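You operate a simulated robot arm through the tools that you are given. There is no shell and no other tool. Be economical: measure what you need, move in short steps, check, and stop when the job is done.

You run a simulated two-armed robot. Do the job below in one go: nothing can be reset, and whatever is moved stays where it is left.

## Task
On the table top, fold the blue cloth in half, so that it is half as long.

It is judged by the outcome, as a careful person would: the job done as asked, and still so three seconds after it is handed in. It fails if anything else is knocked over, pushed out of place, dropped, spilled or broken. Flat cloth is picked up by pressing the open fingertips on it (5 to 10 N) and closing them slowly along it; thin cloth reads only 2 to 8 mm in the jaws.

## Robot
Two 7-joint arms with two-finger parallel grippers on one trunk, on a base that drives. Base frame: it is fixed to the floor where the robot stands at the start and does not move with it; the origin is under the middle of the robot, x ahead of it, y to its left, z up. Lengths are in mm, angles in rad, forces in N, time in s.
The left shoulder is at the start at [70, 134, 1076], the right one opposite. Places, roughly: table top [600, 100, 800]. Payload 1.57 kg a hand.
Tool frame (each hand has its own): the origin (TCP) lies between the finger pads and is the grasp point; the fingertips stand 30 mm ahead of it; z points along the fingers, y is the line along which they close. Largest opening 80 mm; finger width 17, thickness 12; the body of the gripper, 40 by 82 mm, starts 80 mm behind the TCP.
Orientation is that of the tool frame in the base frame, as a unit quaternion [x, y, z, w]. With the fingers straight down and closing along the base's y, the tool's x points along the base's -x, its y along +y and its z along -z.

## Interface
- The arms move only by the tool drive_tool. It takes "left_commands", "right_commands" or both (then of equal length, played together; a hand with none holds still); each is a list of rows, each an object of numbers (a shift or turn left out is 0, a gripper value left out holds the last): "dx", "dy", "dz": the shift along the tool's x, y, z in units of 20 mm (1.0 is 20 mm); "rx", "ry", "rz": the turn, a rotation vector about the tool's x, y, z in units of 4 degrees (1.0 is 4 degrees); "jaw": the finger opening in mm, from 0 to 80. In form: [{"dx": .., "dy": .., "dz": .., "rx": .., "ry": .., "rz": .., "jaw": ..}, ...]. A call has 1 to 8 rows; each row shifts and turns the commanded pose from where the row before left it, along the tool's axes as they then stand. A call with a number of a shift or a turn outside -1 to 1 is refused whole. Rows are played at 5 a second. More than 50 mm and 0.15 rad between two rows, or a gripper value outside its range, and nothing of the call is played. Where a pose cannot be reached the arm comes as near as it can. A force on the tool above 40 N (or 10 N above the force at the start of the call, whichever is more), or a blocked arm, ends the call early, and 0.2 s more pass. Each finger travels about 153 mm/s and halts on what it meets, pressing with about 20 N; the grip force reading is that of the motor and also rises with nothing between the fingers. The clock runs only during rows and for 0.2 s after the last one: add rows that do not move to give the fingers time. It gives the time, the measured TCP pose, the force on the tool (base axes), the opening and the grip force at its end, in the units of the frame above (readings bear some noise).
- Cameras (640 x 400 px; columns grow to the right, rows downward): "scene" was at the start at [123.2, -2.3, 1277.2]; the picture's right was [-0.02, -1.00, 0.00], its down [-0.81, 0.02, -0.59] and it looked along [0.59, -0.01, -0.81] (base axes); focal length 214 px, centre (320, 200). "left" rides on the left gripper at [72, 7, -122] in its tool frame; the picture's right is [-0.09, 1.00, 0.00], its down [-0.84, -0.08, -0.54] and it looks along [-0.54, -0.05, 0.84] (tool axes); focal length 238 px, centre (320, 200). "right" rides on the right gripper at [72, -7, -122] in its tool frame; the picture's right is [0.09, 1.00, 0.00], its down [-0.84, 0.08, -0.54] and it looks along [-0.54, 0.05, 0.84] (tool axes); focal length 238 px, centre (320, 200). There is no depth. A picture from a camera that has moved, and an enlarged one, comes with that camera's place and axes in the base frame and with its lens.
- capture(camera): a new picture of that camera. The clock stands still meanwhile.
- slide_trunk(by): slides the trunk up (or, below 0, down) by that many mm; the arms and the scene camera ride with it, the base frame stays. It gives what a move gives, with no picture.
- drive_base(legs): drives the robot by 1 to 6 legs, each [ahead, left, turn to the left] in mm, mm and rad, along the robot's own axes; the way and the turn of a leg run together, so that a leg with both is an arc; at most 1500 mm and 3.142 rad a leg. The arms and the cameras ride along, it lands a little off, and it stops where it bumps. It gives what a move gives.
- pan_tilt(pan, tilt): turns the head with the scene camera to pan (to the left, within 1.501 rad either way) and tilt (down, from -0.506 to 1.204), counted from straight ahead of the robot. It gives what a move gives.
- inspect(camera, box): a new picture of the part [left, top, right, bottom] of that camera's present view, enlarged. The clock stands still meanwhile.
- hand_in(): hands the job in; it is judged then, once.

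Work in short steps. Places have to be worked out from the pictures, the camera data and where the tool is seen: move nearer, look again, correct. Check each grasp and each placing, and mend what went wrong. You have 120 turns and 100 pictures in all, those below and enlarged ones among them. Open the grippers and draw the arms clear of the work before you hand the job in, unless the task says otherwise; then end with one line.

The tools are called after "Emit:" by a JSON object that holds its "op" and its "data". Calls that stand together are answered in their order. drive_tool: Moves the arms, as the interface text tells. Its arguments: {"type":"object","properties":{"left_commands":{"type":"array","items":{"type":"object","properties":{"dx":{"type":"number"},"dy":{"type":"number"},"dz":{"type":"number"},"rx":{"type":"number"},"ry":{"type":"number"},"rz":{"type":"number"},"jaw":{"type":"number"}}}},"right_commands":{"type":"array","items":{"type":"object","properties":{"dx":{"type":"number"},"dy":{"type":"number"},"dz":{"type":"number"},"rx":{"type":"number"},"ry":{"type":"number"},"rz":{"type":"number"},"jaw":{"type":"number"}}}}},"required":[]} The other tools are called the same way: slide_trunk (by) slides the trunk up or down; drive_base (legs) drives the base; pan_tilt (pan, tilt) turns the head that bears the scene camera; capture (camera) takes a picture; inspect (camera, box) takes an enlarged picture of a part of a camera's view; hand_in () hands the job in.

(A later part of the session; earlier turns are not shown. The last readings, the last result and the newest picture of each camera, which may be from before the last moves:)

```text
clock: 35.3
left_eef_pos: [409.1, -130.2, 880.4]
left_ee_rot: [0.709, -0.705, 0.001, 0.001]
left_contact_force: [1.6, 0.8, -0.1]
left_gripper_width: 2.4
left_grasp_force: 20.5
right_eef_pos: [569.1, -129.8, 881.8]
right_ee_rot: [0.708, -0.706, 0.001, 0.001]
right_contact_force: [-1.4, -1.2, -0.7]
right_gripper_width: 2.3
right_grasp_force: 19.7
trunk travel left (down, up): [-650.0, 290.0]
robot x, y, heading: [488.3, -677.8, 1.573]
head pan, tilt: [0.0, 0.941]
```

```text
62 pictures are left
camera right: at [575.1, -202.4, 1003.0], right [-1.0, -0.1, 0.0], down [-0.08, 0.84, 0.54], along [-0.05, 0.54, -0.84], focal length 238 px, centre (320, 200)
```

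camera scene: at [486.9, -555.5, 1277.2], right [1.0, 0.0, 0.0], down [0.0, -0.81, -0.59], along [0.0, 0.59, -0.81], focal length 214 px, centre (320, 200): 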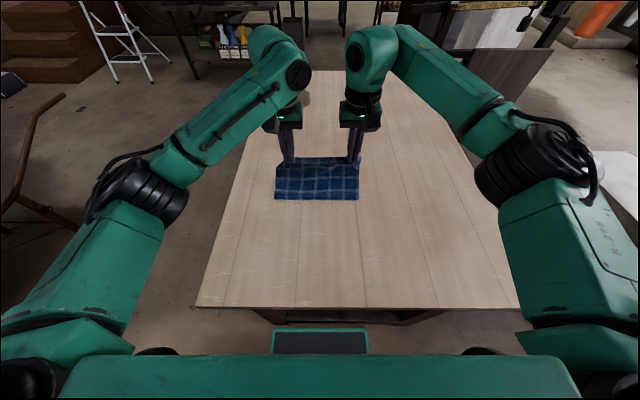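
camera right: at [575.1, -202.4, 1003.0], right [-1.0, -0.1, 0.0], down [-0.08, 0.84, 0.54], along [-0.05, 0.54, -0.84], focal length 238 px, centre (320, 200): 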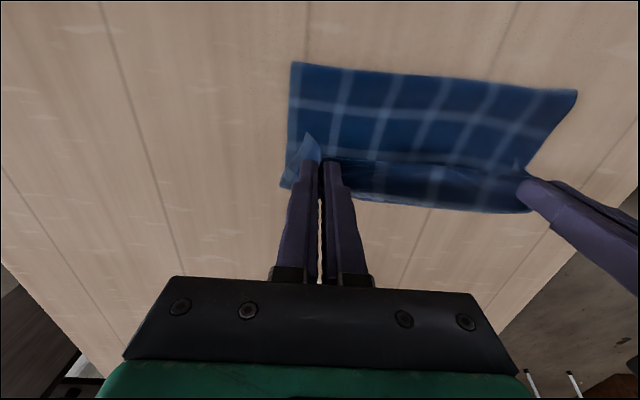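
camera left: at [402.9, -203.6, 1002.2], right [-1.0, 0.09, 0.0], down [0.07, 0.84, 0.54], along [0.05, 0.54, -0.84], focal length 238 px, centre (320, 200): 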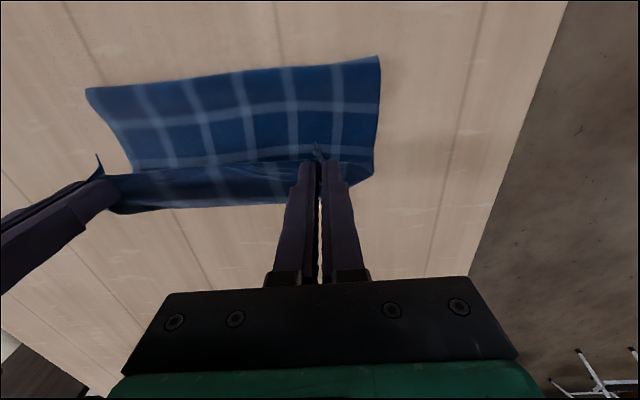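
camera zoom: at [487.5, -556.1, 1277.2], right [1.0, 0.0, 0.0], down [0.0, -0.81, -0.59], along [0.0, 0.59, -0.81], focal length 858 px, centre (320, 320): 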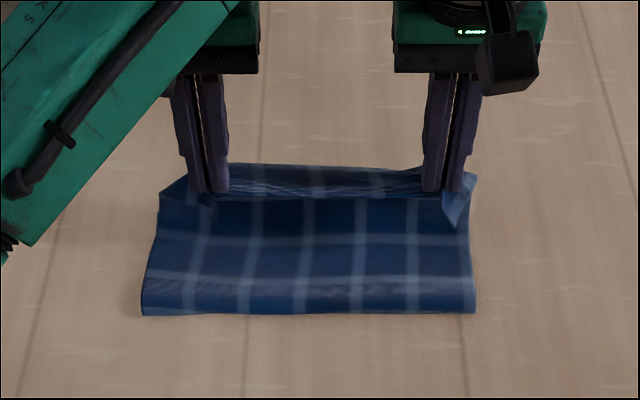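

The fold is still at y≈−192 because the first arc was too high and peeled the lower layer. I'll carry the edge back over to about y −300 to re-lay that strip, then come forward again lower.

Emit:
{"op": "drive_tool", "data": {"left_commands": [{"dx": 1.0, "dz": -0.3}, {"dx": 1.0, "dz": -0.3}, {"dx": 1.0}, {"dx": 1.0}, {"dx": 1.0}, {"dx": 1.0, "dz": 0.3}, {"dx": 1.0, "dz": 0.5}, {"dx": 1.0, "dz": 0.6}], "right_commands": [{"dx": 1.0, "dz": -0.3}, {"dx": 1.0, "dz": -0.3}, {"dx": 1.0}, {"dx": 1.0}, {"dx": 1.0}, {"dx": 1.0, "dz": 0.3}, {"dx": 1.0, "dz": 0.5}, {"dx": 1.0, "dz": 0.6}]}}

Emit:
{"op": "inspect", "data": {"camera": "scene", "box": [240, 140, 400, 240]}}

Emit:
{"op": "capture", "data": {"camera": "left"}}

```text
clock: 37.1
left_eef_pos: [410.4, -290.1, 864.8]
left_ee_rot: [0.709, -0.705, 0.0, -0.001]
left_contact_force: [1.3, 0.3, 0.3]
left_gripper_width: 2.5
left_grasp_force: 19.8
right_eef_pos: [569.3, -292.1, 867.5]
right_ee_rot: [0.708, -0.706, 0.0, 0.0]
right_contact_force: [-1.4, 0.2, -0.5]
right_gripper_width: 1.9
right_grasp_force: 20.1
trunk travel left (down, up): [-650.0, 290.0]
robot x, y, heading: [487.4, -678.4, 1.578]
head pan, tilt: [0.0, 0.941]
```

```text
4.00 times, centred on (320, 190) of scene
camera zoom: at [486.8, -557.6, 1277.5], right [1.0, 0.0, 0.0], down [0.0, -0.81, -0.59], along [0.0, 0.59, -0.81], focal length 858 px, centre (320, 240)
```

zoom: 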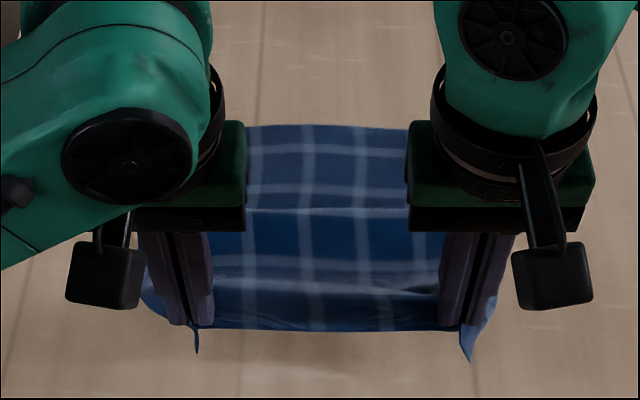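

```text
60 pictures are left
camera left: at [402.8, -364.1, 986.7], right [-1.0, 0.09, 0.0], down [0.07, 0.84, 0.54], along [0.05, 0.54, -0.84], focal length 238 px, centre (320, 200)
```

left: 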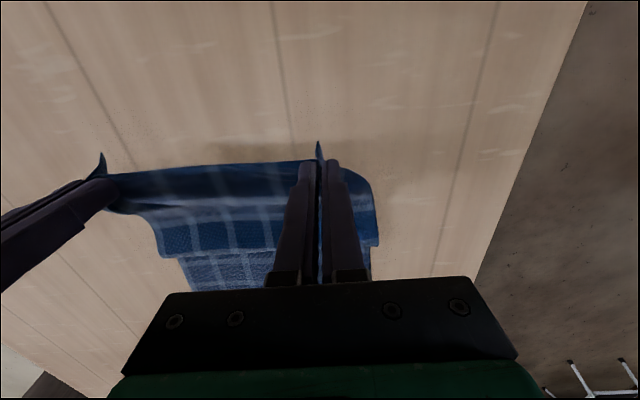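

The far edge is at y≈−82, so the fold belongs at about −229. I'll go back a bit further to flatten the strip.

Emit:
{"op": "drive_tool", "data": {"left_commands": [{"dx": 0.8, "dz": 0.5}, {"dx": 0.8, "dz": 0.7}, {"dx": 0.8, "dz": 0.7}, {"dx": 0.4}, {}], "right_commands": [{"dx": 0.8, "dz": 0.5}, {"dx": 0.8, "dz": 0.7}, {"dx": 0.8, "dz": 0.7}, {"dx": 0.4}, {}]}}

Emit:
{"op": "inspect", "data": {"camera": "scene", "box": [240, 160, 400, 260]}}

```text
clock: 38.3
left_eef_pos: [410.2, -346.6, 828.0]
left_ee_rot: [0.709, -0.705, 0.0, 0.0]
left_contact_force: [1.6, 0.1, 0.0]
left_gripper_width: 2.0
left_grasp_force: 19.9
right_eef_pos: [568.7, -346.6, 828.0]
right_ee_rot: [0.708, -0.706, 0.0, 0.0]
right_contact_force: [-2.2, 0.0, 0.4]
right_gripper_width: 2.1
right_grasp_force: 19.9
trunk travel left (down, up): [-650.0, 290.0]
robot x, y, heading: [487.4, -677.3, 1.572]
head pan, tilt: [0.0, 0.941]
```

```text
4.00 times, centred on (320, 210) of scene
camera zoom: at [486.8, -556.4, 1277.3], right [1.0, 0.0, 0.0], down [0.0, -0.81, -0.59], along [0.0, 0.59, -0.81], focal length 858 px, centre (320, 160)
```

zoom: 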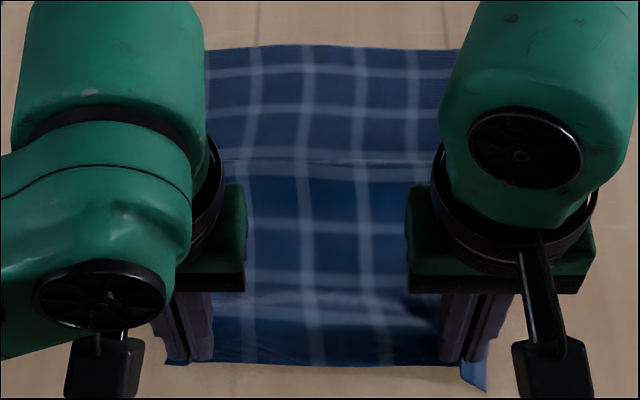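

The strip is flat again. I'll fold again with a lower arc, fingertips no more than about 75 mm up.

Emit:
{"op": "drive_tool", "data": {"left_commands": [{"dx": -0.3, "dz": -0.8}, {"dx": -0.5, "dz": -0.8}, {"dx": -0.7, "dz": -0.6}, {"dx": -0.9, "dz": -0.4}, {"dx": -1.0, "dz": -0.2}, {"dx": -1.0}, {"dx": -1.0}, {"dx": -1.0, "dz": 0.1}], "right_commands": [{"dx": -0.3, "dz": -0.8}, {"dx": -0.5, "dz": -0.8}, {"dx": -0.7, "dz": -0.6}, {"dx": -0.9, "dz": -0.4}, {"dx": -1.0, "dz": -0.2}, {"dx": -1.0}, {"dx": -1.0}, {"dx": -1.0, "dz": 0.1}]}}

Emit:
{"op": "inspect", "data": {"camera": "scene", "box": [240, 130, 400, 230]}}

Emit:
{"op": "capture", "data": {"camera": "right"}}

```text
clock: 40.1
left_eef_pos: [410.6, -216.9, 880.5]
left_ee_rot: [0.709, -0.706, 0.001, 0.0]
left_contact_force: [1.1, -0.3, 1.0]
left_gripper_width: 2.1
left_grasp_force: 19.5
right_eef_pos: [569.1, -217.8, 880.5]
right_ee_rot: [0.709, -0.706, 0.0, 0.001]
right_contact_force: [-1.5, -0.2, -0.5]
right_gripper_width: 2.1
right_grasp_force: 19.6
trunk travel left (down, up): [-650.0, 290.0]
robot x, y, heading: [487.1, -681.2, 1.576]
head pan, tilt: [0.0, 0.941]
```

```text
4.00 times, centred on (320, 180) of scene
camera zoom: at [486.9, -555.4, 1277.2], right [1.0, 0.0, 0.0], down [0.0, -0.81, -0.59], along [0.0, 0.59, -0.81], focal length 858 px, centre (320, 280)
```

zoom: 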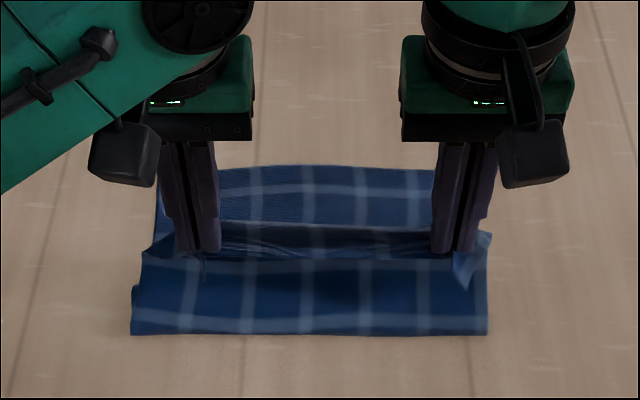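

```text
57 pictures are left
camera right: at [574.5, -289.7, 1002.6], right [-1.0, -0.1, 0.0], down [-0.08, 0.84, 0.54], along [-0.05, 0.54, -0.84], focal length 238 px, centre (320, 200)
```

right: 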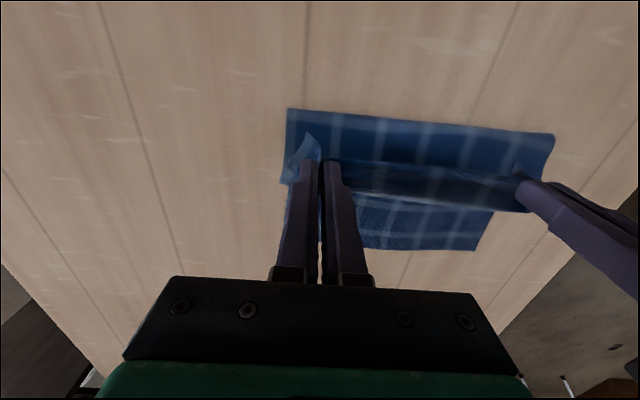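

The fold line is now at about y≈−240 with the far edge unmoved. I'll continue forward and down.

Emit:
{"op": "drive_tool", "data": {"left_commands": [{"dx": -0.8, "dz": 0.3}, {"dx": -0.8, "dz": 0.4}, {"dx": -0.6, "dz": 0.5}, {"dx": -0.4, "dz": 0.5}, {"dz": 0.4}, {}], "right_commands": [{"dx": -0.8, "dz": 0.3}, {"dx": -0.8, "dz": 0.4}, {"dx": -0.6, "dz": 0.5}, {"dx": -0.4, "dz": 0.5}, {"dz": 0.4}, {}]}}

Emit:
{"op": "inspect", "data": {"camera": "scene", "box": [240, 130, 400, 230]}}

Emit:
{"op": "capture", "data": {"camera": "right"}}

```text
clock: 41.5
left_eef_pos: [408.9, -166.0, 839.1]
left_ee_rot: [0.708, -0.706, 0.001, -0.001]
left_contact_force: [2.2, 0.1, 0.0]
left_gripper_width: 2.1
left_grasp_force: 19.7
right_eef_pos: [568.6, -165.9, 838.8]
right_ee_rot: [0.708, -0.706, 0.0, 0.0]
right_contact_force: [-1.5, 0.7, 0.5]
right_gripper_width: 2.4
right_grasp_force: 20.3
trunk travel left (down, up): [-650.0, 290.0]
robot x, y, heading: [488.0, -680.9, 1.57]
head pan, tilt: [0.0, 0.941]
```

```text
4.00 times, centred on (320, 180) of scene
camera zoom: at [486.8, -556.6, 1277.3], right [1.0, 0.0, 0.0], down [0.0, -0.81, -0.59], along [0.0, 0.59, -0.81], focal length 858 px, centre (320, 280)
```

zoom: 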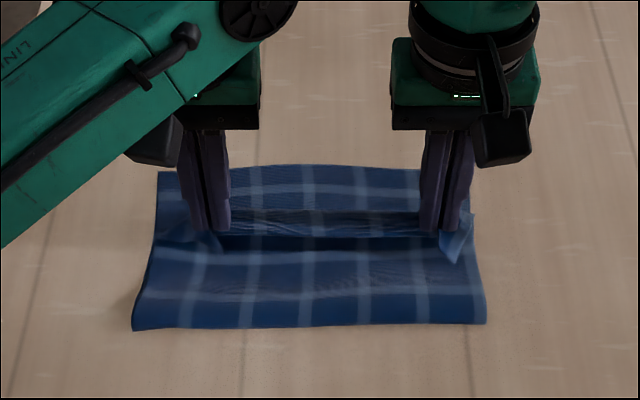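

```text
55 pictures are left
camera right: at [574.6, -238.3, 960.6], right [-1.0, -0.1, 0.0], down [-0.08, 0.84, 0.54], along [-0.05, 0.54, -0.84], focal length 238 px, centre (320, 200)
```

right: 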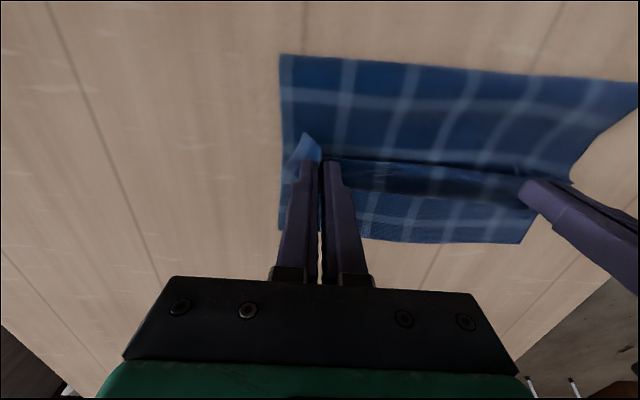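

The fold is at y≈−236 and the far edge still near −82, so it's symmetric. I'll lower a little more and open slowly so the turned hem springs forward.

Emit:
{"op": "drive_tool", "data": {"left_commands": [{"dx": -0.3, "dz": 0.3, "ry": 1}, {"ry": 1}, {"ry": 1}, {"ry": 1}, {"jaw": 10}, {"jaw": 20}, {}], "right_commands": [{"dx": -0.3, "dz": 0.3, "ry": 1}, {"ry": 1}, {"ry": 1}, {"ry": 1}, {"jaw": 10}, {"jaw": 20}, {}]}}

Emit:
{"op": "inspect", "data": {"camera": "scene", "box": [240, 130, 400, 230]}}

Emit:
{"op": "capture", "data": {"camera": "right"}}

Emit:
{"op": "capture", "data": {"camera": "left"}}

```text
clock: 43.1
left_eef_pos: [409.8, -160.0, 833.5]
left_ee_rot: [0.701, -0.699, 0.099, 0.098]
left_contact_force: [-0.3, 0.4, 0.1]
left_gripper_width: 20.0
left_grasp_force: 0.1
right_eef_pos: [568.0, -161.4, 833.1]
right_ee_rot: [0.701, -0.699, 0.099, 0.099]
right_contact_force: [-0.1, 0.0, 0.0]
right_gripper_width: 20.3
right_grasp_force: 0.2
trunk travel left (down, up): [-650.0, 290.0]
robot x, y, heading: [489.6, -679.4, 1.57]
head pan, tilt: [0.0, 0.941]
```

```text
4.00 times, centred on (320, 180) of scene
camera zoom: at [486.8, -556.6, 1277.3], right [1.0, 0.0, 0.0], down [0.0, -0.81, -0.59], along [0.0, 0.59, -0.81], focal length 858 px, centre (320, 280)
```

zoom: 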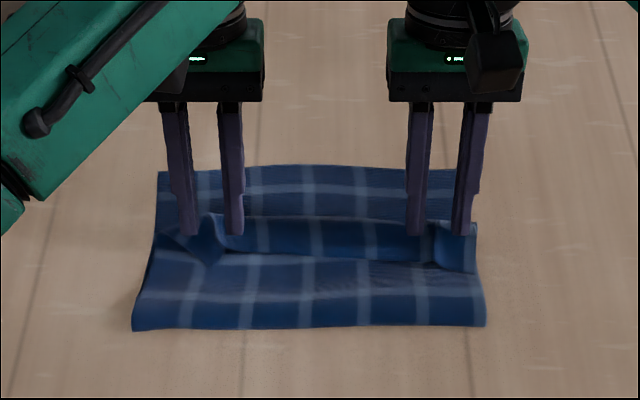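

```text
53 pictures are left
camera right: at [574.3, -196.2, 970.1], right [-1.0, -0.09, 0.03], down [-0.08, 0.95, 0.29], along [-0.05, 0.29, -0.96], focal length 238 px, centre (320, 200)
```

right: 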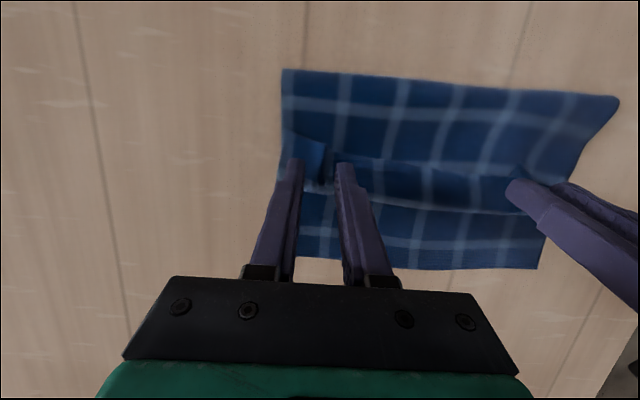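

```text
52 pictures are left
camera left: at [402.3, -197.3, 969.9], right [-1.0, 0.08, -0.03], down [0.07, 0.95, 0.29], along [0.05, 0.29, -0.96], focal length 238 px, centre (320, 200)
```

left: 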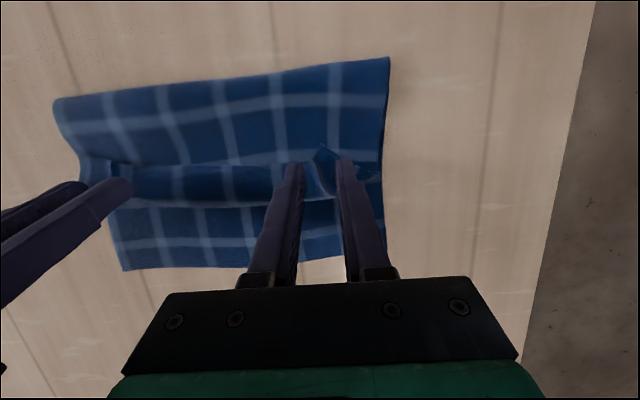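

Released, but the hem is still turned back toward the robot. I'll look closely at it before re-gripping.

Emit:
{"op": "drive_tool", "data": {"left_commands": [{"dz": -0.8, "jaw": 40}, {"dz": -0.8}, {"dz": -0.8}, {}], "right_commands": [{"dz": -0.8, "jaw": 40}, {"dz": -0.8}, {"dz": -0.8}, {}]}}

Emit:
{"op": "inspect", "data": {"camera": "right", "box": [180, 80, 500, 280]}}

Emit:
{"op": "inspect", "data": {"camera": "left", "box": [140, 80, 460, 280]}}

Emit:
{"op": "inspect", "data": {"camera": "scene", "box": [260, 160, 380, 235]}}

```text
clock: 44.1
left_eef_pos: [408.8, -146.8, 879.5]
left_ee_rot: [0.702, -0.699, 0.099, 0.099]
left_contact_force: [0.7, 0.3, -0.4]
left_gripper_width: 40.2
left_grasp_force: 0.1
right_eef_pos: [567.1, -147.6, 879.2]
right_ee_rot: [0.701, -0.7, 0.098, 0.098]
right_contact_force: [0.3, -0.4, -0.6]
right_gripper_width: 40.1
right_grasp_force: 0.0
trunk travel left (down, up): [-650.0, 290.0]
robot x, y, heading: [488.8, -678.1, 1.57]
head pan, tilt: [0.0, 0.941]
```

```text
2.00 times, centred on (340, 180) of right
camera zoom: at [574.5, -182.9, 1016.4], right [-1.0, -0.09, 0.03], down [-0.08, 0.95, 0.29], along [-0.05, 0.29, -0.96], focal length 477 px, centre (280, 240)
```

zoom: 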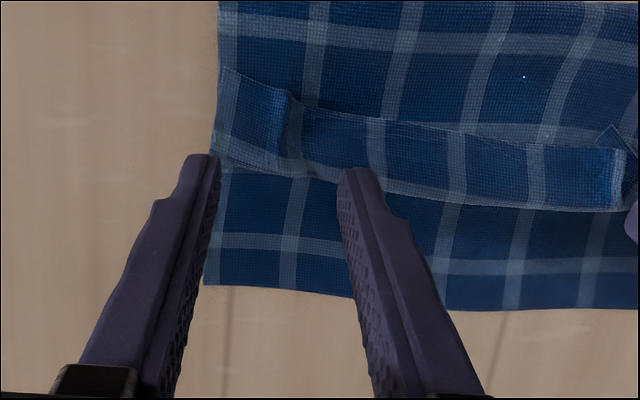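

```text
2.00 times, centred on (300, 180) of left
camera zoom: at [402.3, -183.9, 1016.2], right [-1.0, 0.08, -0.03], down [0.07, 0.95, 0.29], along [0.05, 0.29, -0.96], focal length 477 px, centre (360, 240)
```

zoom: 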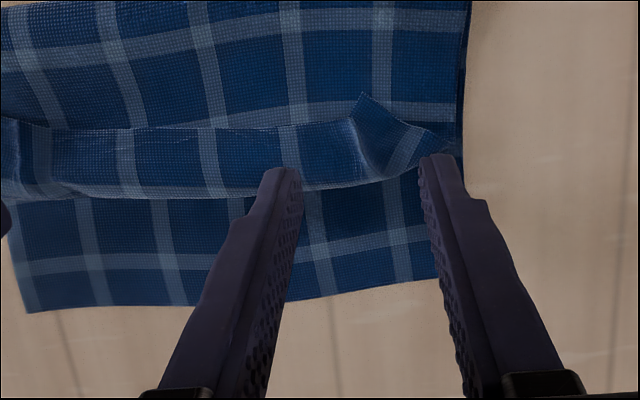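

```text
5.33 times, centred on (320, 198) of scene
camera zoom: at [486.9, -556.4, 1277.3], right [1.0, 0.0, 0.0], down [0.0, -0.81, -0.59], along [0.0, 0.59, -0.81], focal length 1144 px, centre (320, 213)
```

zoom: 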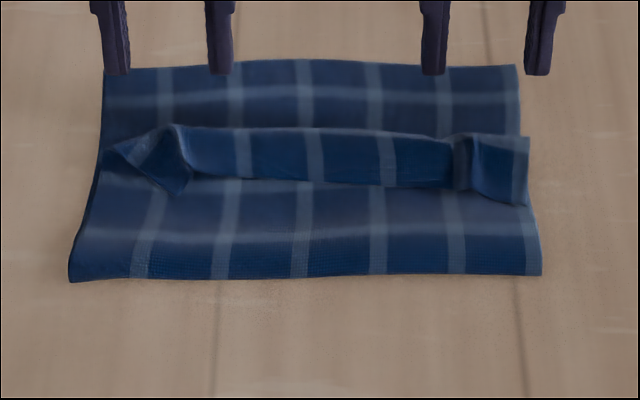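

The turned-back hem spans y −180 (free edge) to −146, with ridges where I pinched it at x≈404 and 561. I'll straddle those ridges, pick up just this flap, and pull it forward until it unrolls.

Emit:
{"op": "drive_tool", "data": {"left_commands": [{"ry": -1, "dx": 0.3, "jaw": 46}, {"ry": -1, "dx": 0.3}, {"ry": -1, "dx": 0.3, "dy": 0.25}, {"ry": -1, "dx": 0.1}, {"dz": 0.8}, {"dz": 0.8}, {"dz": 0.8}, {}], "right_commands": [{"ry": -1, "dx": 0.3, "jaw": 46}, {"ry": -1, "dx": 0.3}, {"ry": -1, "dx": 0.3, "dy": 0.2}, {"ry": -1, "dx": 0.1}, {"dz": 0.8}, {"dz": 0.8}, {"dz": 0.8}, {}]}}

Emit:
{"op": "inspect", "data": {"camera": "right", "box": [180, 60, 500, 260]}}

Emit:
{"op": "inspect", "data": {"camera": "left", "box": [140, 60, 460, 260]}}

```text
clock: 45.9
left_eef_pos: [403.9, -167.2, 835.5]
left_ee_rot: [0.708, -0.706, 0.0, 0.001]
left_contact_force: [0.0, 0.3, -0.1]
left_gripper_width: 46.1
left_grasp_force: 0.1
right_eef_pos: [563.5, -166.4, 835.7]
right_ee_rot: [0.708, -0.706, -0.001, 0.0]
right_contact_force: [0.6, 0.9, 0.1]
right_gripper_width: 46.1
right_grasp_force: 0.2
trunk travel left (down, up): [-650.0, 290.0]
robot x, y, heading: [485.3, -678.1, 1.573]
head pan, tilt: [0.0, 0.941]
```

```text
2.00 times, centred on (340, 160) of right
camera zoom: at [570.5, -238.3, 956.6], right [-1.0, -0.1, 0.0], down [-0.08, 0.84, 0.54], along [-0.05, 0.54, -0.84], focal length 477 px, centre (280, 280)
```

zoom: 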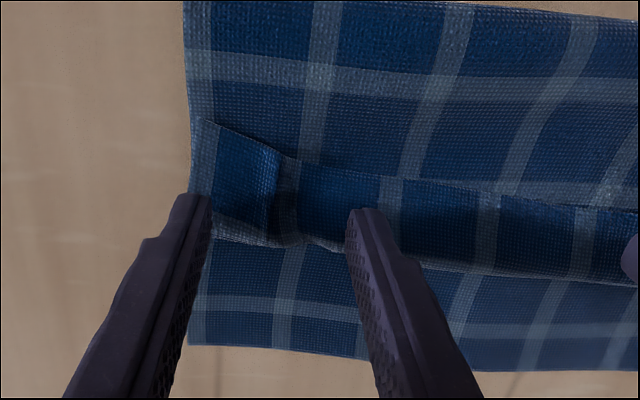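

```text
2.00 times, centred on (300, 160) of left
camera zoom: at [397.8, -240.5, 957.1], right [-1.0, 0.09, 0.0], down [0.07, 0.84, 0.54], along [0.05, 0.54, -0.84], focal length 477 px, centre (360, 280)
```

zoom: 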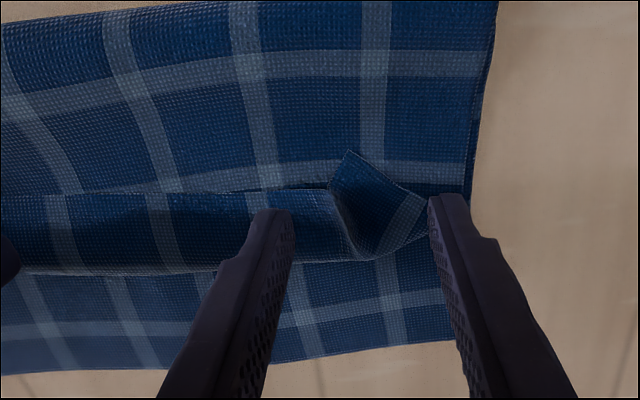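

Both hands straddle the ridges. I'll narrow the jaws a bit so the outer fingers sit on the flap, then descend to light contact.

Emit:
{"op": "drive_tool", "data": {"left_commands": [{"dy": -0.2, "dz": 0.25, "jaw": 38}, {"dz": 0.2}, {"dz": 0.2}, {"dz": 0.15}, {}], "right_commands": [{"dz": 0.25, "jaw": 38}, {"dz": 0.2}, {"dz": 0.2}, {"dz": 0.15}, {}]}}

```text
clock: 47.1
left_eef_pos: [407.6, -167.1, 817.2]
left_ee_rot: [0.708, -0.706, 0.0, 0.0]
left_contact_force: [0.5, -0.2, -0.6]
left_gripper_width: 38.0
left_grasp_force: 0.1
right_eef_pos: [563.5, -167.6, 820.2]
right_ee_rot: [0.708, -0.706, 0.0, -0.001]
right_contact_force: [-0.2, 0.3, 0.2]
right_gripper_width: 37.8
right_grasp_force: 0.1
trunk travel left (down, up): [-650.0, 290.0]
robot x, y, heading: [486.6, -674.6, 1.572]
head pan, tilt: [0.0, 0.941]
```

No contact force yet, with the tips 7–10 mm above the table. I'll go to about 815 and close slowly on the ridge.

Emit:
{"op": "drive_tool", "data": {"left_commands": [{"dz": 0.1}, {"jaw": 32}, {"jaw": 26}, {"jaw": 20}, {"jaw": 14}, {"jaw": 8}, {"jaw": 0}, {}], "right_commands": [{"dz": 0.25}, {"jaw": 32}, {"jaw": 26}, {"jaw": 20}, {"jaw": 14}, {"jaw": 8}, {"jaw": 0}, {}]}}

Emit:
{"op": "inspect", "data": {"camera": "right", "box": [180, 60, 500, 260]}}

Emit:
{"op": "inspect", "data": {"camera": "left", "box": [140, 60, 460, 260]}}

```text
clock: 48.9
left_eef_pos: [408.8, -165.8, 817.9]
left_ee_rot: [0.709, -0.706, 0.001, -0.001]
left_contact_force: [4.3, 1.1, 0.3]
left_gripper_width: 2.9
left_grasp_force: 19.6
right_eef_pos: [564.0, -166.5, 815.5]
right_ee_rot: [0.708, -0.706, 0.0, 0.001]
right_contact_force: [-4.3, 0.5, 0.0]
right_gripper_width: 2.4
right_grasp_force: 19.5
trunk travel left (down, up): [-650.0, 290.0]
robot x, y, heading: [490.1, -677.4, 1.577]
head pan, tilt: [0.0, 0.941]
```

```text
2.00 times, centred on (340, 160) of right
camera zoom: at [570.3, -239.1, 936.2], right [-1.0, -0.1, 0.0], down [-0.08, 0.84, 0.54], along [-0.05, 0.54, -0.84], focal length 477 px, centre (280, 280)
```

zoom: 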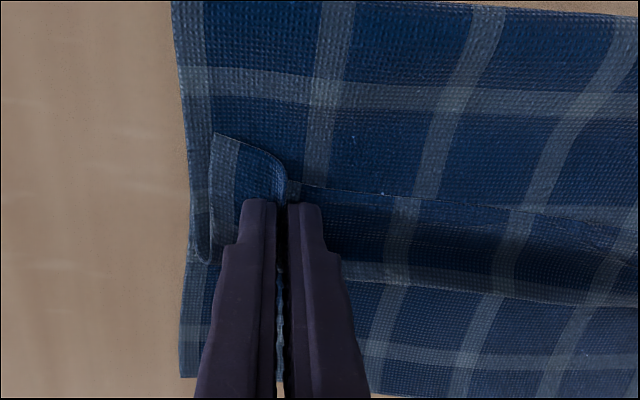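

```text
2.00 times, centred on (300, 160) of left
camera zoom: at [402.0, -240.1, 938.9], right [-1.0, 0.09, 0.0], down [0.07, 0.84, 0.54], along [0.05, 0.54, -0.84], focal length 477 px, centre (360, 280)
```

zoom: 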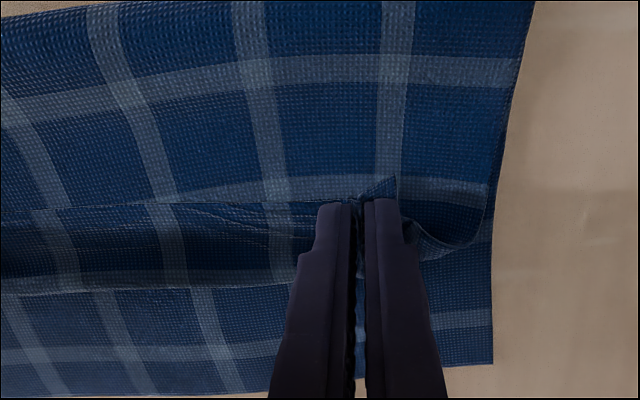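

Both jaws hold the flap. I'll lift about 20 mm and move it forward toward the far edge so the hem unrolls.

Emit:
{"op": "drive_tool", "data": {"left_commands": [{"dz": -0.6}, {"dz": -0.6, "dx": -0.3}, {"dz": -0.2, "dx": -0.5}, {"dx": -0.6}, {"dx": -0.6}, {"dx": -0.6}, {"dx": -0.4}, {}], "right_commands": [{"dz": -0.7}, {"dz": -0.6, "dx": -0.3}, {"dz": -0.2, "dx": -0.5}, {"dx": -0.6}, {"dx": -0.6}, {"dx": -0.6}, {"dx": -0.4}, {}]}}

Emit:
{"op": "inspect", "data": {"camera": "right", "box": [180, 60, 500, 260]}}

Emit:
{"op": "inspect", "data": {"camera": "left", "box": [140, 60, 460, 260]}}

Emit:
{"op": "inspect", "data": {"camera": "scene", "box": [260, 155, 380, 230]}}

```text
clock: 50.7
left_eef_pos: [408.2, -105.6, 845.4]
left_ee_rot: [0.708, -0.706, -0.001, -0.001]
left_contact_force: [3.7, -0.2, -0.4]
left_gripper_width: 3.0
left_grasp_force: 20.3
right_eef_pos: [564.4, -106.8, 844.6]
right_ee_rot: [0.709, -0.705, 0.0, 0.0]
right_contact_force: [-4.4, -0.1, -0.4]
right_gripper_width: 2.5
right_grasp_force: 19.7
trunk travel left (down, up): [-650.0, 290.0]
robot x, y, heading: [487.4, -679.9, 1.572]
head pan, tilt: [0.0, 0.941]
```

```text
2.00 times, centred on (340, 160) of right
camera zoom: at [570.2, -178.8, 966.1], right [-1.0, -0.1, 0.0], down [-0.08, 0.84, 0.54], along [-0.05, 0.54, -0.84], focal length 477 px, centre (280, 280)
```

zoom: 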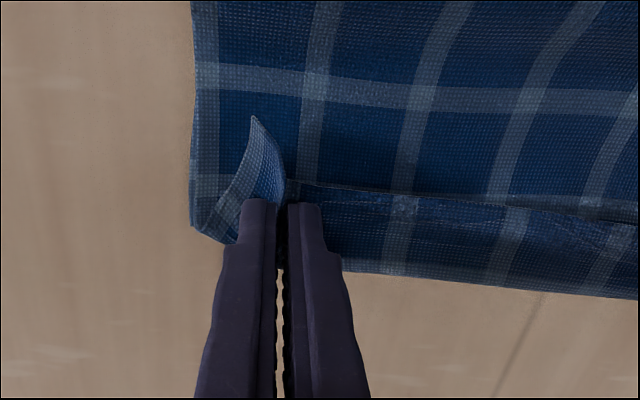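

```text
2.00 times, centred on (300, 160) of left
camera zoom: at [401.3, -179.7, 966.9], right [-1.0, 0.09, 0.0], down [0.07, 0.84, 0.54], along [0.05, 0.54, -0.84], focal length 477 px, centre (360, 280)
```

zoom: 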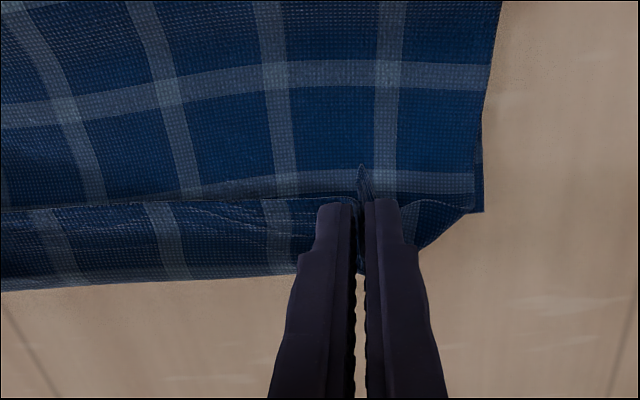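

```text
5.33 times, centred on (320, 192) of scene
camera zoom: at [486.9, -556.8, 1277.3], right [1.0, 0.0, 0.0], down [0.0, -0.81, -0.59], along [0.0, 0.59, -0.81], focal length 1144 px, centre (320, 240)
```

zoom: 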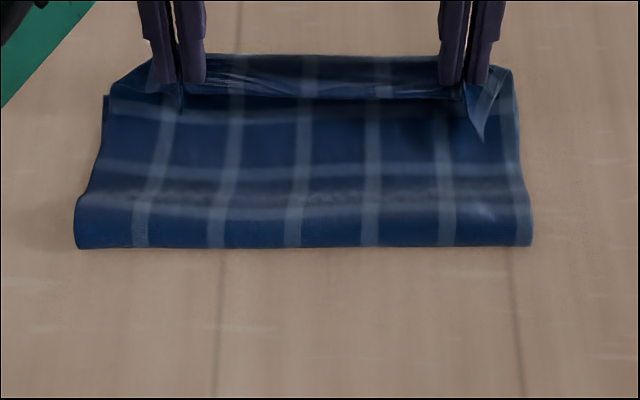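

Pulling peels the fold before the hem unrolls, because gripping across the edge forces the hem back. A better grip closes along y, so the edge points up between the fingers. I'll carry the edge back to lay the cloth flat, pull it 30 mm nearer, and re-grip that way.

Emit:
{"op": "drive_tool", "data": {"left_commands": [{"dx": 0.9, "dz": -0.8}, {"dx": 1.0, "dz": -0.6}, {"dx": 1.0}, {"dx": 1.0}, {"dx": 1.0}, {"dx": 1.0}, {"dx": 1.0, "dz": 0.2}, {"dx": 1.0, "dz": 0.2}], "right_commands": [{"dx": 0.9, "dz": -0.8}, {"dx": 1.0, "dz": -0.6}, {"dx": 1.0}, {"dx": 1.0}, {"dx": 1.0}, {"dx": 1.0}, {"dx": 1.0, "dz": 0.2}, {"dx": 1.0, "dz": 0.2}]}}

Emit:
{"op": "drive_tool", "data": {"left_commands": [{"dx": 1.0, "dz": 0.3}, {"dx": 1.0, "dz": 0.4}, {"dx": 1.0, "dz": 0.5}, {"dx": 1.0, "dz": 0.5}, {"dx": 1.0, "dz": 0.3}, {"dx": 0.8}, {"dx": 0.7}, {}], "right_commands": [{"dx": 1.0, "dz": 0.3}, {"dx": 1.0, "dz": 0.4}, {"dx": 1.0, "dz": 0.5}, {"dx": 1.0, "dz": 0.5}, {"dx": 1.0, "dz": 0.3}, {"dx": 0.8}, {"dx": 0.7}, {}]}}

Emit:
{"op": "capture", "data": {"camera": "scene"}}

```text
clock: 52.5
left_eef_pos: [407.8, -266.3, 864.6]
left_ee_rot: [0.708, -0.706, 0.0, 0.0]
left_contact_force: [3.4, 1.0, 0.9]
left_gripper_width: 3.1
left_grasp_force: 20.1
right_eef_pos: [563.6, -266.3, 865.5]
right_ee_rot: [0.709, -0.705, -0.001, 0.0]
right_contact_force: [-4.4, 0.6, 0.1]
right_gripper_width: 2.4
right_grasp_force: 20.1
trunk travel left (down, up): [-650.0, 290.0]
robot x, y, heading: [488.6, -682.0, 1.576]
head pan, tilt: [0.0, 0.941]
```

```text
clock: 54.3
left_eef_pos: [409.5, -372.4, 825.1]
left_ee_rot: [0.708, -0.706, 0.0, -0.001]
left_contact_force: [4.2, -0.4, 0.8]
left_gripper_width: 3.3
left_grasp_force: 19.8
left hand out of reach, approached as far as the arm can: row 6, 7
right_eef_pos: [563.8, -394.6, 825.1]
right_ee_rot: [0.708, -0.706, 0.0, 0.001]
right_contact_force: [-4.9, 1.2, 0.2]
right_gripper_width: 2.4
right_grasp_force: 20.1
trunk travel left (down, up): [-650.0, 290.0]
robot x, y, heading: [489.8, -680.4, 1.576]
head pan, tilt: [0.0, 0.941]
```

```text
41 pictures are left
camera scene: at [486.8, -556.7, 1277.3], right [1.0, 0.0, 0.0], down [0.0, -0.81, -0.59], along [0.0, 0.59, -0.81], focal length 214 px, centre (320, 200)
```

scene: 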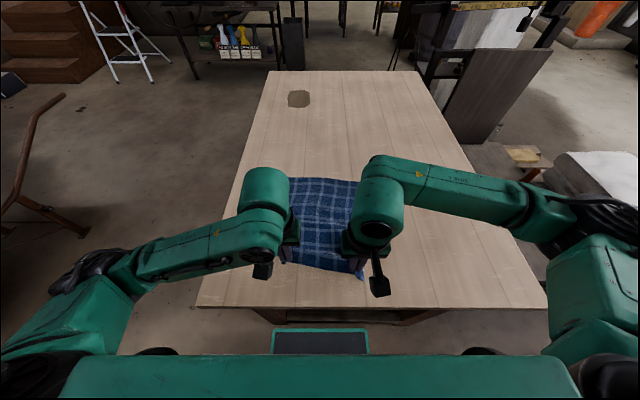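

The left arm stopped at y −372 while the right went to −395. I'll bring the right forward to match, lower both, and release to lay the cloth flat.

Emit:
{"op": "drive_tool", "data": {"left_commands": [{}, {}, {"dz": 0.3}, {"dz": 0.2}, {"jaw": 15}, {"jaw": 40}, {"dz": -0.8}, {"dz": -1.0}], "right_commands": [{"dx": -0.55}, {"dx": -0.55}, {"dz": 0.3}, {"dz": 0.2}, {"jaw": 15}, {"jaw": 40}, {"dz": -0.8}, {"dz": -1.0}]}}

Emit:
{"op": "drive_tool", "data": {"left_commands": [{"dz": -1, "dy": 0.8}, {"dz": -1, "dy": 1}, {"dz": -0.5, "dy": 1}, {"dy": 1}, {"dy": 1}], "right_commands": [{"dz": -1, "dy": -0.8}, {"dz": -1, "dy": -1}, {"dz": -0.5, "dy": -1}, {"dy": -1}, {"dy": -1}]}}

Emit:
{"op": "inspect", "data": {"camera": "scene", "box": [220, 160, 420, 285]}}

```text
clock: 56.1
left_eef_pos: [408.8, -373.0, 822.7]
left_ee_rot: [0.708, -0.706, 0.0, 0.001]
left_contact_force: [0.7, -0.3, -0.2]
left_gripper_width: 40.0
left_grasp_force: 0.1
left hand out of reach, approached as far as the arm can: row 7, 8
right_eef_pos: [564.6, -373.7, 851.3]
right_ee_rot: [0.708, -0.706, 0.0, 0.0]
right_contact_force: [0.2, 0.5, 0.2]
right_gripper_width: 40.0
right_grasp_force: 0.1
trunk travel left (down, up): [-650.0, 290.0]
robot x, y, heading: [487.7, -682.2, 1.575]
head pan, tilt: [0.0, 0.941]
```

```text
clock: 57.3
left_eef_pos: [362.4, -356.8, 819.5]
left_ee_rot: [0.709, -0.705, 0.001, 0.001]
left_contact_force: [0.2, 0.6, -0.2]
left_gripper_width: 40.1
left_grasp_force: 0.2
left hand out of reach, approached as far as the arm can: row 1, 2, 3, 4, 5
right_eef_pos: [659.8, -373.2, 900.3]
right_ee_rot: [0.708, -0.706, -0.001, 0.0]
right_contact_force: [-0.2, 0.6, 0.2]
right_gripper_width: 40.0
right_grasp_force: 0.1
trunk travel left (down, up): [-650.0, 290.0]
robot x, y, heading: [484.4, -679.7, 1.575]
head pan, tilt: [0.0, 0.941]
```

```text
3.20 times, centred on (320, 222) of scene
camera zoom: at [486.7, -557.5, 1277.4], right [1.0, 0.0, 0.0], down [0.0, -0.81, -0.59], along [0.0, 0.59, -0.81], focal length 686 px, centre (320, 128)
```

zoom: 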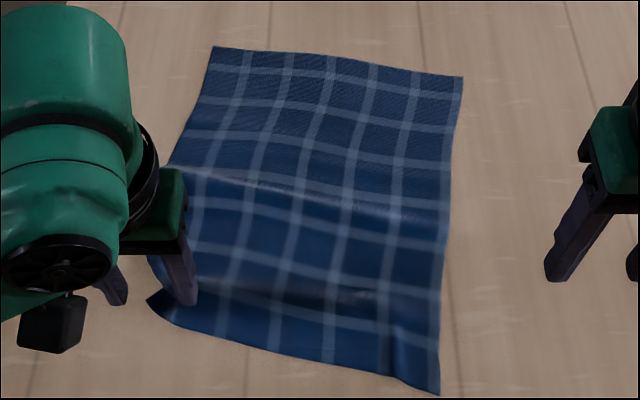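

The left arm is stuck near its inner limit. I'll move it forward and up to free it.

Emit:
{"op": "drive_tool", "data": {"left_commands": [{"dz": -0.5}, {"dx": -1}, {"dx": -1}, {"dx": -1}, {}]}}

Emit:
{"op": "capture", "data": {"camera": "scene"}}

```text
clock: 58.5
left_eef_pos: [361.9, -296.5, 818.9]
left_ee_rot: [0.708, -0.706, 0.0, 0.0]
left_contact_force: [0.4, -0.9, 0.6]
left_gripper_width: 40.1
left_grasp_force: 0.1
left hand out of reach, approached as far as the arm can: row 1
right_eef_pos: [659.6, -372.2, 901.4]
right_ee_rot: [0.708, -0.706, -0.001, -0.001]
right_contact_force: [0.1, 0.6, -0.2]
right_gripper_width: 39.8
right_grasp_force: 0.1
trunk travel left (down, up): [-650.0, 290.0]
robot x, y, heading: [484.5, -682.5, 1.576]
head pan, tilt: [0.0, 0.941]
```

```text
39 pictures are left
camera scene: at [486.7, -557.1, 1277.4], right [1.0, 0.0, 0.0], down [0.0, -0.81, -0.59], along [0.0, 0.59, -0.81], focal length 214 px, centre (320, 200)
```

scene: 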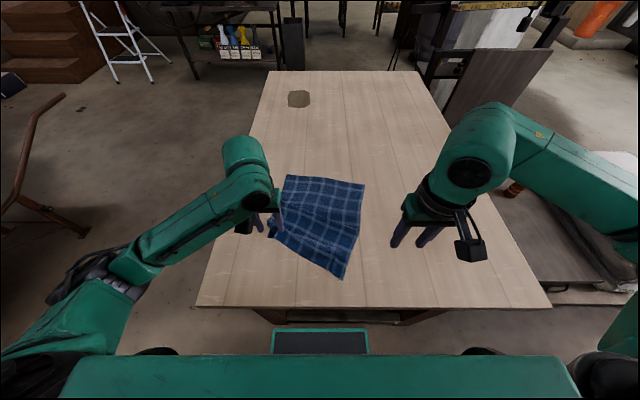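

The left hand is free again. I'll raise it and move it aside to see the cloth.

Emit:
{"op": "drive_tool", "data": {"left_commands": [{"dz": -1}, {"dz": -1}, {"dz": -1}, {"dz": -0.8, "dy": 1}, {"dy": 1}, {"dy": 0.5}, {}]}}

Emit:
{"op": "inspect", "data": {"camera": "scene", "box": [220, 160, 420, 285]}}

```text
clock: 60.1
left_eef_pos: [312.9, -295.9, 894.5]
left_ee_rot: [0.708, -0.706, 0.0, 0.0]
left_contact_force: [0.3, -0.4, 0.2]
left_gripper_width: 40.0
left_grasp_force: 0.0
right_eef_pos: [660.5, -373.2, 901.3]
right_ee_rot: [0.708, -0.706, 0.0, 0.0]
right_contact_force: [-0.1, 0.1, -0.5]
right_gripper_width: 39.8
right_grasp_force: 0.1
trunk travel left (down, up): [-650.0, 290.0]
robot x, y, heading: [487.1, -678.6, 1.575]
head pan, tilt: [0.0, 0.941]
```

```text
3.20 times, centred on (320, 222) of scene
camera zoom: at [486.9, -556.7, 1277.3], right [1.0, 0.0, 0.0], down [0.0, -0.81, -0.59], along [0.0, 0.59, -0.81], focal length 686 px, centre (320, 128)
```

zoom: 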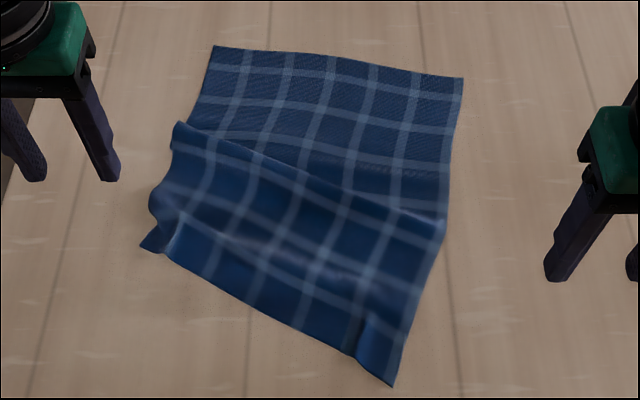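

The left arm's drag rucked the near-left part and turned the cloth about 10°, so I'll need to re-lay it. First I'll turn both grippers 90° while clear in the air so they close along y, cameras facing outward.

Emit:
{"op": "drive_tool", "data": {"left_commands": [{"rz": 1}, {"rz": 1}, {"rz": 1}, {"rz": 1}, {"rz": 1}, {"rz": 1}, {"rz": 1}, {"rz": 1}], "right_commands": [{"rz": -1}, {"rz": -1}, {"rz": -1}, {"rz": -1}, {"rz": -1}, {"rz": -1}, {"rz": -1}, {"rz": -1}]}}

Emit:
{"op": "drive_tool", "data": {"left_commands": [{"rz": 1}, {"rz": 1}, {"rz": 1}, {"rz": 1}, {"rz": 1}, {"rz": 1}, {"rz": 1}, {"rz": 1}], "right_commands": [{"rz": -1}, {"rz": -1}, {"rz": -1}, {"rz": -1}, {"rz": -1}, {"rz": -1}, {"rz": -1}, {"rz": -1}]}}

Emit:
{"op": "drive_tool", "data": {"left_commands": [{"rz": 1}, {"rz": 1}, {"rz": 1}, {"rz": 1}, {"rz": 1}, {"rz": 1}, {"rz": 0.5}], "right_commands": [{"rz": -1}, {"rz": -1}, {"rz": -1}, {"rz": -1}, {"rz": -1}, {"rz": -1}, {"rz": -0.5}]}}

Emit:
{"op": "capture", "data": {"camera": "scene"}}

```text
clock: 61.9
left_eef_pos: [313.1, -296.9, 896.1]
left_ee_rot: [-0.486, 0.874, 0.0, 0.0]
left_contact_force: [-0.8, -0.6, -0.8]
left_gripper_width: 40.0
left_grasp_force: 0.0
right_eef_pos: [661.6, -371.6, 900.6]
right_ee_rot: [0.876, -0.483, 0.0, 0.0]
right_contact_force: [0.1, -0.9, -0.4]
right_gripper_width: 40.2
right_grasp_force: 0.1
trunk travel left (down, up): [-650.0, 290.0]
robot x, y, heading: [485.3, -677.1, 1.577]
head pan, tilt: [0.0, 0.941]
```

```text
clock: 63.7
left_eef_pos: [313.4, -297.1, 895.2]
left_ee_rot: [-0.227, 0.974, 0.0, -0.001]
left_contact_force: [-0.5, 0.3, 0.6]
left_gripper_width: 40.0
left_grasp_force: 0.0
right_eef_pos: [659.5, -383.8, 908.1]
right_ee_rot: [0.943, -0.333, -0.001, 0.002]
right_contact_force: [-0.1, 0.1, 0.3]
right_gripper_width: 40.1
right_grasp_force: 0.0
right hand out of reach, approached as far as the arm can: row 5, 6, 7, 8
trunk travel left (down, up): [-650.0, 290.0]
robot x, y, heading: [487.1, -680.6, 1.571]
head pan, tilt: [0.0, 0.941]
```

```text
clock: 65.3
left_eef_pos: [312.5, -296.6, 895.6]
left_ee_rot: [-0.001, 1.0, 0.0, 0.0]
left_contact_force: [-0.2, -0.3, 0.3]
left_gripper_width: 39.9
left_grasp_force: 0.1
right_eef_pos: [632.0, -385.5, 918.5]
right_ee_rot: [0.963, -0.27, 0.002, -0.002]
right_contact_force: [-0.5, -0.3, 0.5]
right_gripper_width: 39.9
right_grasp_force: 0.1
right hand out of reach, approached as far as the arm can: row 1, 2, 3, 4, 5, 6
trunk travel left (down, up): [-650.0, 290.0]
robot x, y, heading: [488.5, -681.0, 1.576]
head pan, tilt: [0.0, 0.941]
```

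```text
37 pictures are left
camera scene: at [486.8, -556.8, 1277.3], right [1.0, 0.0, 0.0], down [0.0, -0.81, -0.59], along [0.0, 0.59, -0.81], focal length 214 px, centre (320, 200)
```

scene: 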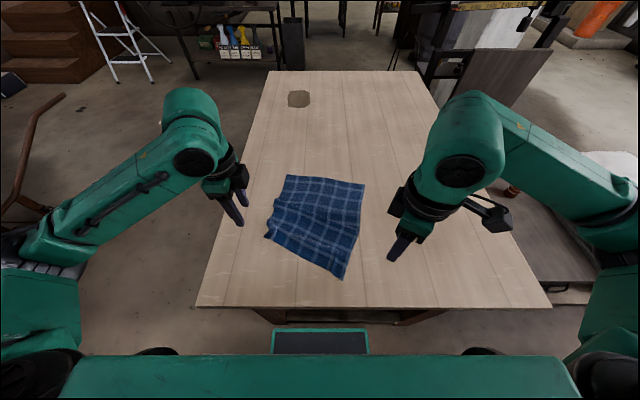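

The left gripper is turned; the right hit its limit close in. I'll back the base 25 mm for near room, move the right hand forward, and finish its turn.

Emit:
{"op": "drive_base", "data": {"legs": [[-25, 0, 0]]}}

Emit:
{"op": "drive_tool", "data": {"right_commands": [{"dx": -0.52, "dy": -0.854}, {"dx": -0.52, "dy": -0.854}, {"dx": -0.52, "dy": -0.854}, {"dx": -0.52, "dy": -0.854}, {"dx": -0.26, "dy": -0.43}]}}

Emit:
{"op": "drive_tool", "data": {"right_commands": [{"rz": -1}, {"rz": -1}, {"rz": -1}, {"rz": -1}, {"rz": -1}, {"rz": -1}, {"rz": -1}, {"rz": -0.8}]}}

```text
clock: 66.1
left_eef_pos: [313.5, -320.3, 894.3]
left_ee_rot: [-0.002, 1.0, -0.001, 0.0]
left_contact_force: [1.2, 0.2, -0.4]
left_gripper_width: 40.0
left_grasp_force: 0.0
right_eef_pos: [632.3, -408.3, 918.7]
right_ee_rot: [0.963, -0.27, 0.003, 0.0]
right_contact_force: [1.1, -0.1, -0.5]
right_gripper_width: 40.2
right_grasp_force: 0.1
trunk travel left (down, up): [-650.0, 290.0]
robot x, y, heading: [486.3, -709.5, 1.573]
head pan, tilt: [0.0, 0.941]
```

```text
clock: 67.3
left_eef_pos: [313.2, -322.9, 895.5]
left_ee_rot: [-0.001, 1.0, 0.0, 0.0]
left_contact_force: [-0.9, 0.4, 0.8]
left_gripper_width: 39.8
left_grasp_force: 0.0
right_eef_pos: [629.1, -403.2, 921.2]
right_ee_rot: [0.962, -0.275, 0.002, -0.001]
right_contact_force: [0.0, -0.3, -0.1]
right_gripper_width: 39.8
right_grasp_force: 0.1
right hand out of reach, approached as far as the arm can: row 1, 2, 3, 4, 5
trunk travel left (down, up): [-650.0, 290.0]
robot x, y, heading: [487.2, -701.9, 1.577]
head pan, tilt: [0.0, 0.941]
```

```text
clock: 69.1
left_eef_pos: [313.1, -320.9, 896.0]
left_ee_rot: [-0.002, 1.0, 0.0, 0.0]
left_contact_force: [0.0, 0.7, -0.9]
left_gripper_width: 40.1
left_grasp_force: 0.0
right_eef_pos: [608.6, -418.2, 927.9]
right_ee_rot: [0.978, -0.209, 0.004, -0.001]
right_contact_force: [-0.4, 0.1, 0.4]
right_gripper_width: 40.1
right_grasp_force: 0.0
right hand out of reach, approached as far as the arm can: row 1, 2, 3, 4, 5, 6, 7, 8
trunk travel left (down, up): [-650.0, 290.0]
robot x, y, heading: [490.0, -705.5, 1.574]
head pan, tilt: [0.0, 0.941]
```

The right wrist can't turn further that way. I'll turn it the other way round; the gripper is symmetric, only the camera ends up inboard.

Emit:
{"op": "drive_tool", "data": {"right_commands": [{"rz": 1}, {"rz": 1}, {"rz": 1}, {"rz": 1}, {"rz": 1}, {"rz": 1}, {"rz": 1}, {"rz": 1}]}}

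Emit:
{"op": "drive_tool", "data": {"right_commands": [{"rz": 1}, {"rz": 1}, {"rz": 1}, {"rz": 1}, {"rz": 1}, {"rz": 1}, {"rz": 1}, {"rz": 1}]}}

Emit:
{"op": "drive_tool", "data": {"right_commands": [{"rz": 1}, {"rz": 1}, {"rz": 1}, {"rz": 1}, {"rz": 1}, {"rz": 1}, {"rz": 1}, {"rz": 1}]}}

```text
clock: 70.9
left_eef_pos: [313.2, -321.8, 894.6]
left_ee_rot: [-0.001, 1.0, -0.001, 0.0]
left_contact_force: [0.7, 0.4, 0.2]
left_gripper_width: 40.0
left_grasp_force: 0.1
right_eef_pos: [607.2, -418.4, 927.4]
right_ee_rot: [0.882, -0.471, 0.004, -0.002]
right_contact_force: [0.6, -0.6, 0.0]
right_gripper_width: 40.0
right_grasp_force: 0.1
trunk travel left (down, up): [-650.0, 290.0]
robot x, y, heading: [487.0, -705.0, 1.572]
head pan, tilt: [0.0, 0.941]
```

```text
clock: 72.7
left_eef_pos: [313.1, -321.1, 895.3]
left_ee_rot: [-0.001, 1.0, 0.0, 0.0]
left_contact_force: [0.4, 0.1, -0.4]
left_gripper_width: 40.2
left_grasp_force: 0.2
right_eef_pos: [607.1, -418.3, 927.7]
right_ee_rot: [0.718, -0.696, 0.003, -0.003]
right_contact_force: [0.4, 0.3, -0.6]
right_gripper_width: 40.1
right_grasp_force: 0.1
trunk travel left (down, up): [-650.0, 290.0]
robot x, y, heading: [489.4, -707.3, 1.574]
head pan, tilt: [0.0, 0.941]
```

```text
clock: 74.5
left_eef_pos: [311.8, -321.8, 895.2]
left_ee_rot: [-0.002, 1.0, 0.0, 0.0]
left_contact_force: [0.8, 0.1, -0.2]
left_gripper_width: 40.0
left_grasp_force: 0.1
right_eef_pos: [607.8, -418.2, 927.7]
right_ee_rot: [-0.498, 0.867, -0.002, 0.004]
right_contact_force: [-0.2, -0.4, 0.4]
right_gripper_width: 40.2
right_grasp_force: 0.0
trunk travel left (down, up): [-650.0, 290.0]
robot x, y, heading: [489.1, -704.9, 1.572]
head pan, tilt: [0.0, 0.941]
```

Turning works this way; 60° remain.

Emit:
{"op": "drive_tool", "data": {"right_commands": [{"rz": 1}, {"rz": 1}, {"rz": 1}, {"rz": 1}, {"rz": 1}, {"rz": 1}, {"rz": 1}, {"rz": 1}]}}

Emit:
{"op": "drive_tool", "data": {"right_commands": [{"rz": 1}, {"rz": 1}, {"rz": 1}, {"rz": 1}, {"rz": 1}, {"rz": 1}, {"rz": 1}]}}

Emit:
{"op": "capture", "data": {"camera": "scene"}}

```text
clock: 76.3
left_eef_pos: [313.0, -321.3, 896.2]
left_ee_rot: [-0.002, 1.0, 0.0, 0.0]
left_contact_force: [-0.4, 0.3, 0.2]
left_gripper_width: 40.3
left_grasp_force: 0.0
right_eef_pos: [606.4, -419.1, 927.4]
right_ee_rot: [-0.241, 0.971, -0.001, 0.005]
right_contact_force: [0.1, 0.3, -0.3]
right_gripper_width: 39.8
right_grasp_force: 0.1
trunk travel left (down, up): [-650.0, 290.0]
robot x, y, heading: [491.0, -703.6, 1.575]
head pan, tilt: [0.0, 0.941]
```

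```text
clock: 77.9
left_eef_pos: [313.7, -322.3, 895.0]
left_ee_rot: [-0.002, 1.0, 0.0, 0.0]
left_contact_force: [0.2, -0.4, 0.3]
left_gripper_width: 39.8
left_grasp_force: 0.0
right_eef_pos: [607.5, -420.0, 927.9]
right_ee_rot: [0.002, 1.0, 0.001, 0.004]
right_contact_force: [0.3, 0.2, -0.7]
right_gripper_width: 40.0
right_grasp_force: 0.1
trunk travel left (down, up): [-650.0, 290.0]
robot x, y, heading: [483.8, -704.5, 1.571]
head pan, tilt: [0.0, 0.941]
```

```text
36 pictures are left
camera scene: at [486.9, -581.6, 1277.3], right [1.0, 0.0, 0.0], down [0.0, -0.81, -0.59], along [0.0, 0.59, -0.81], focal length 214 px, centre (320, 200)
```

scene: 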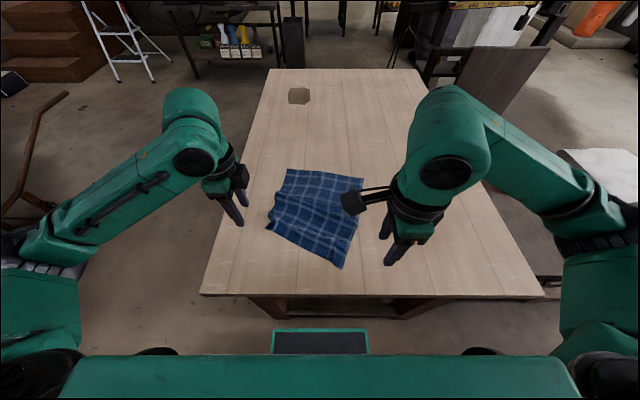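

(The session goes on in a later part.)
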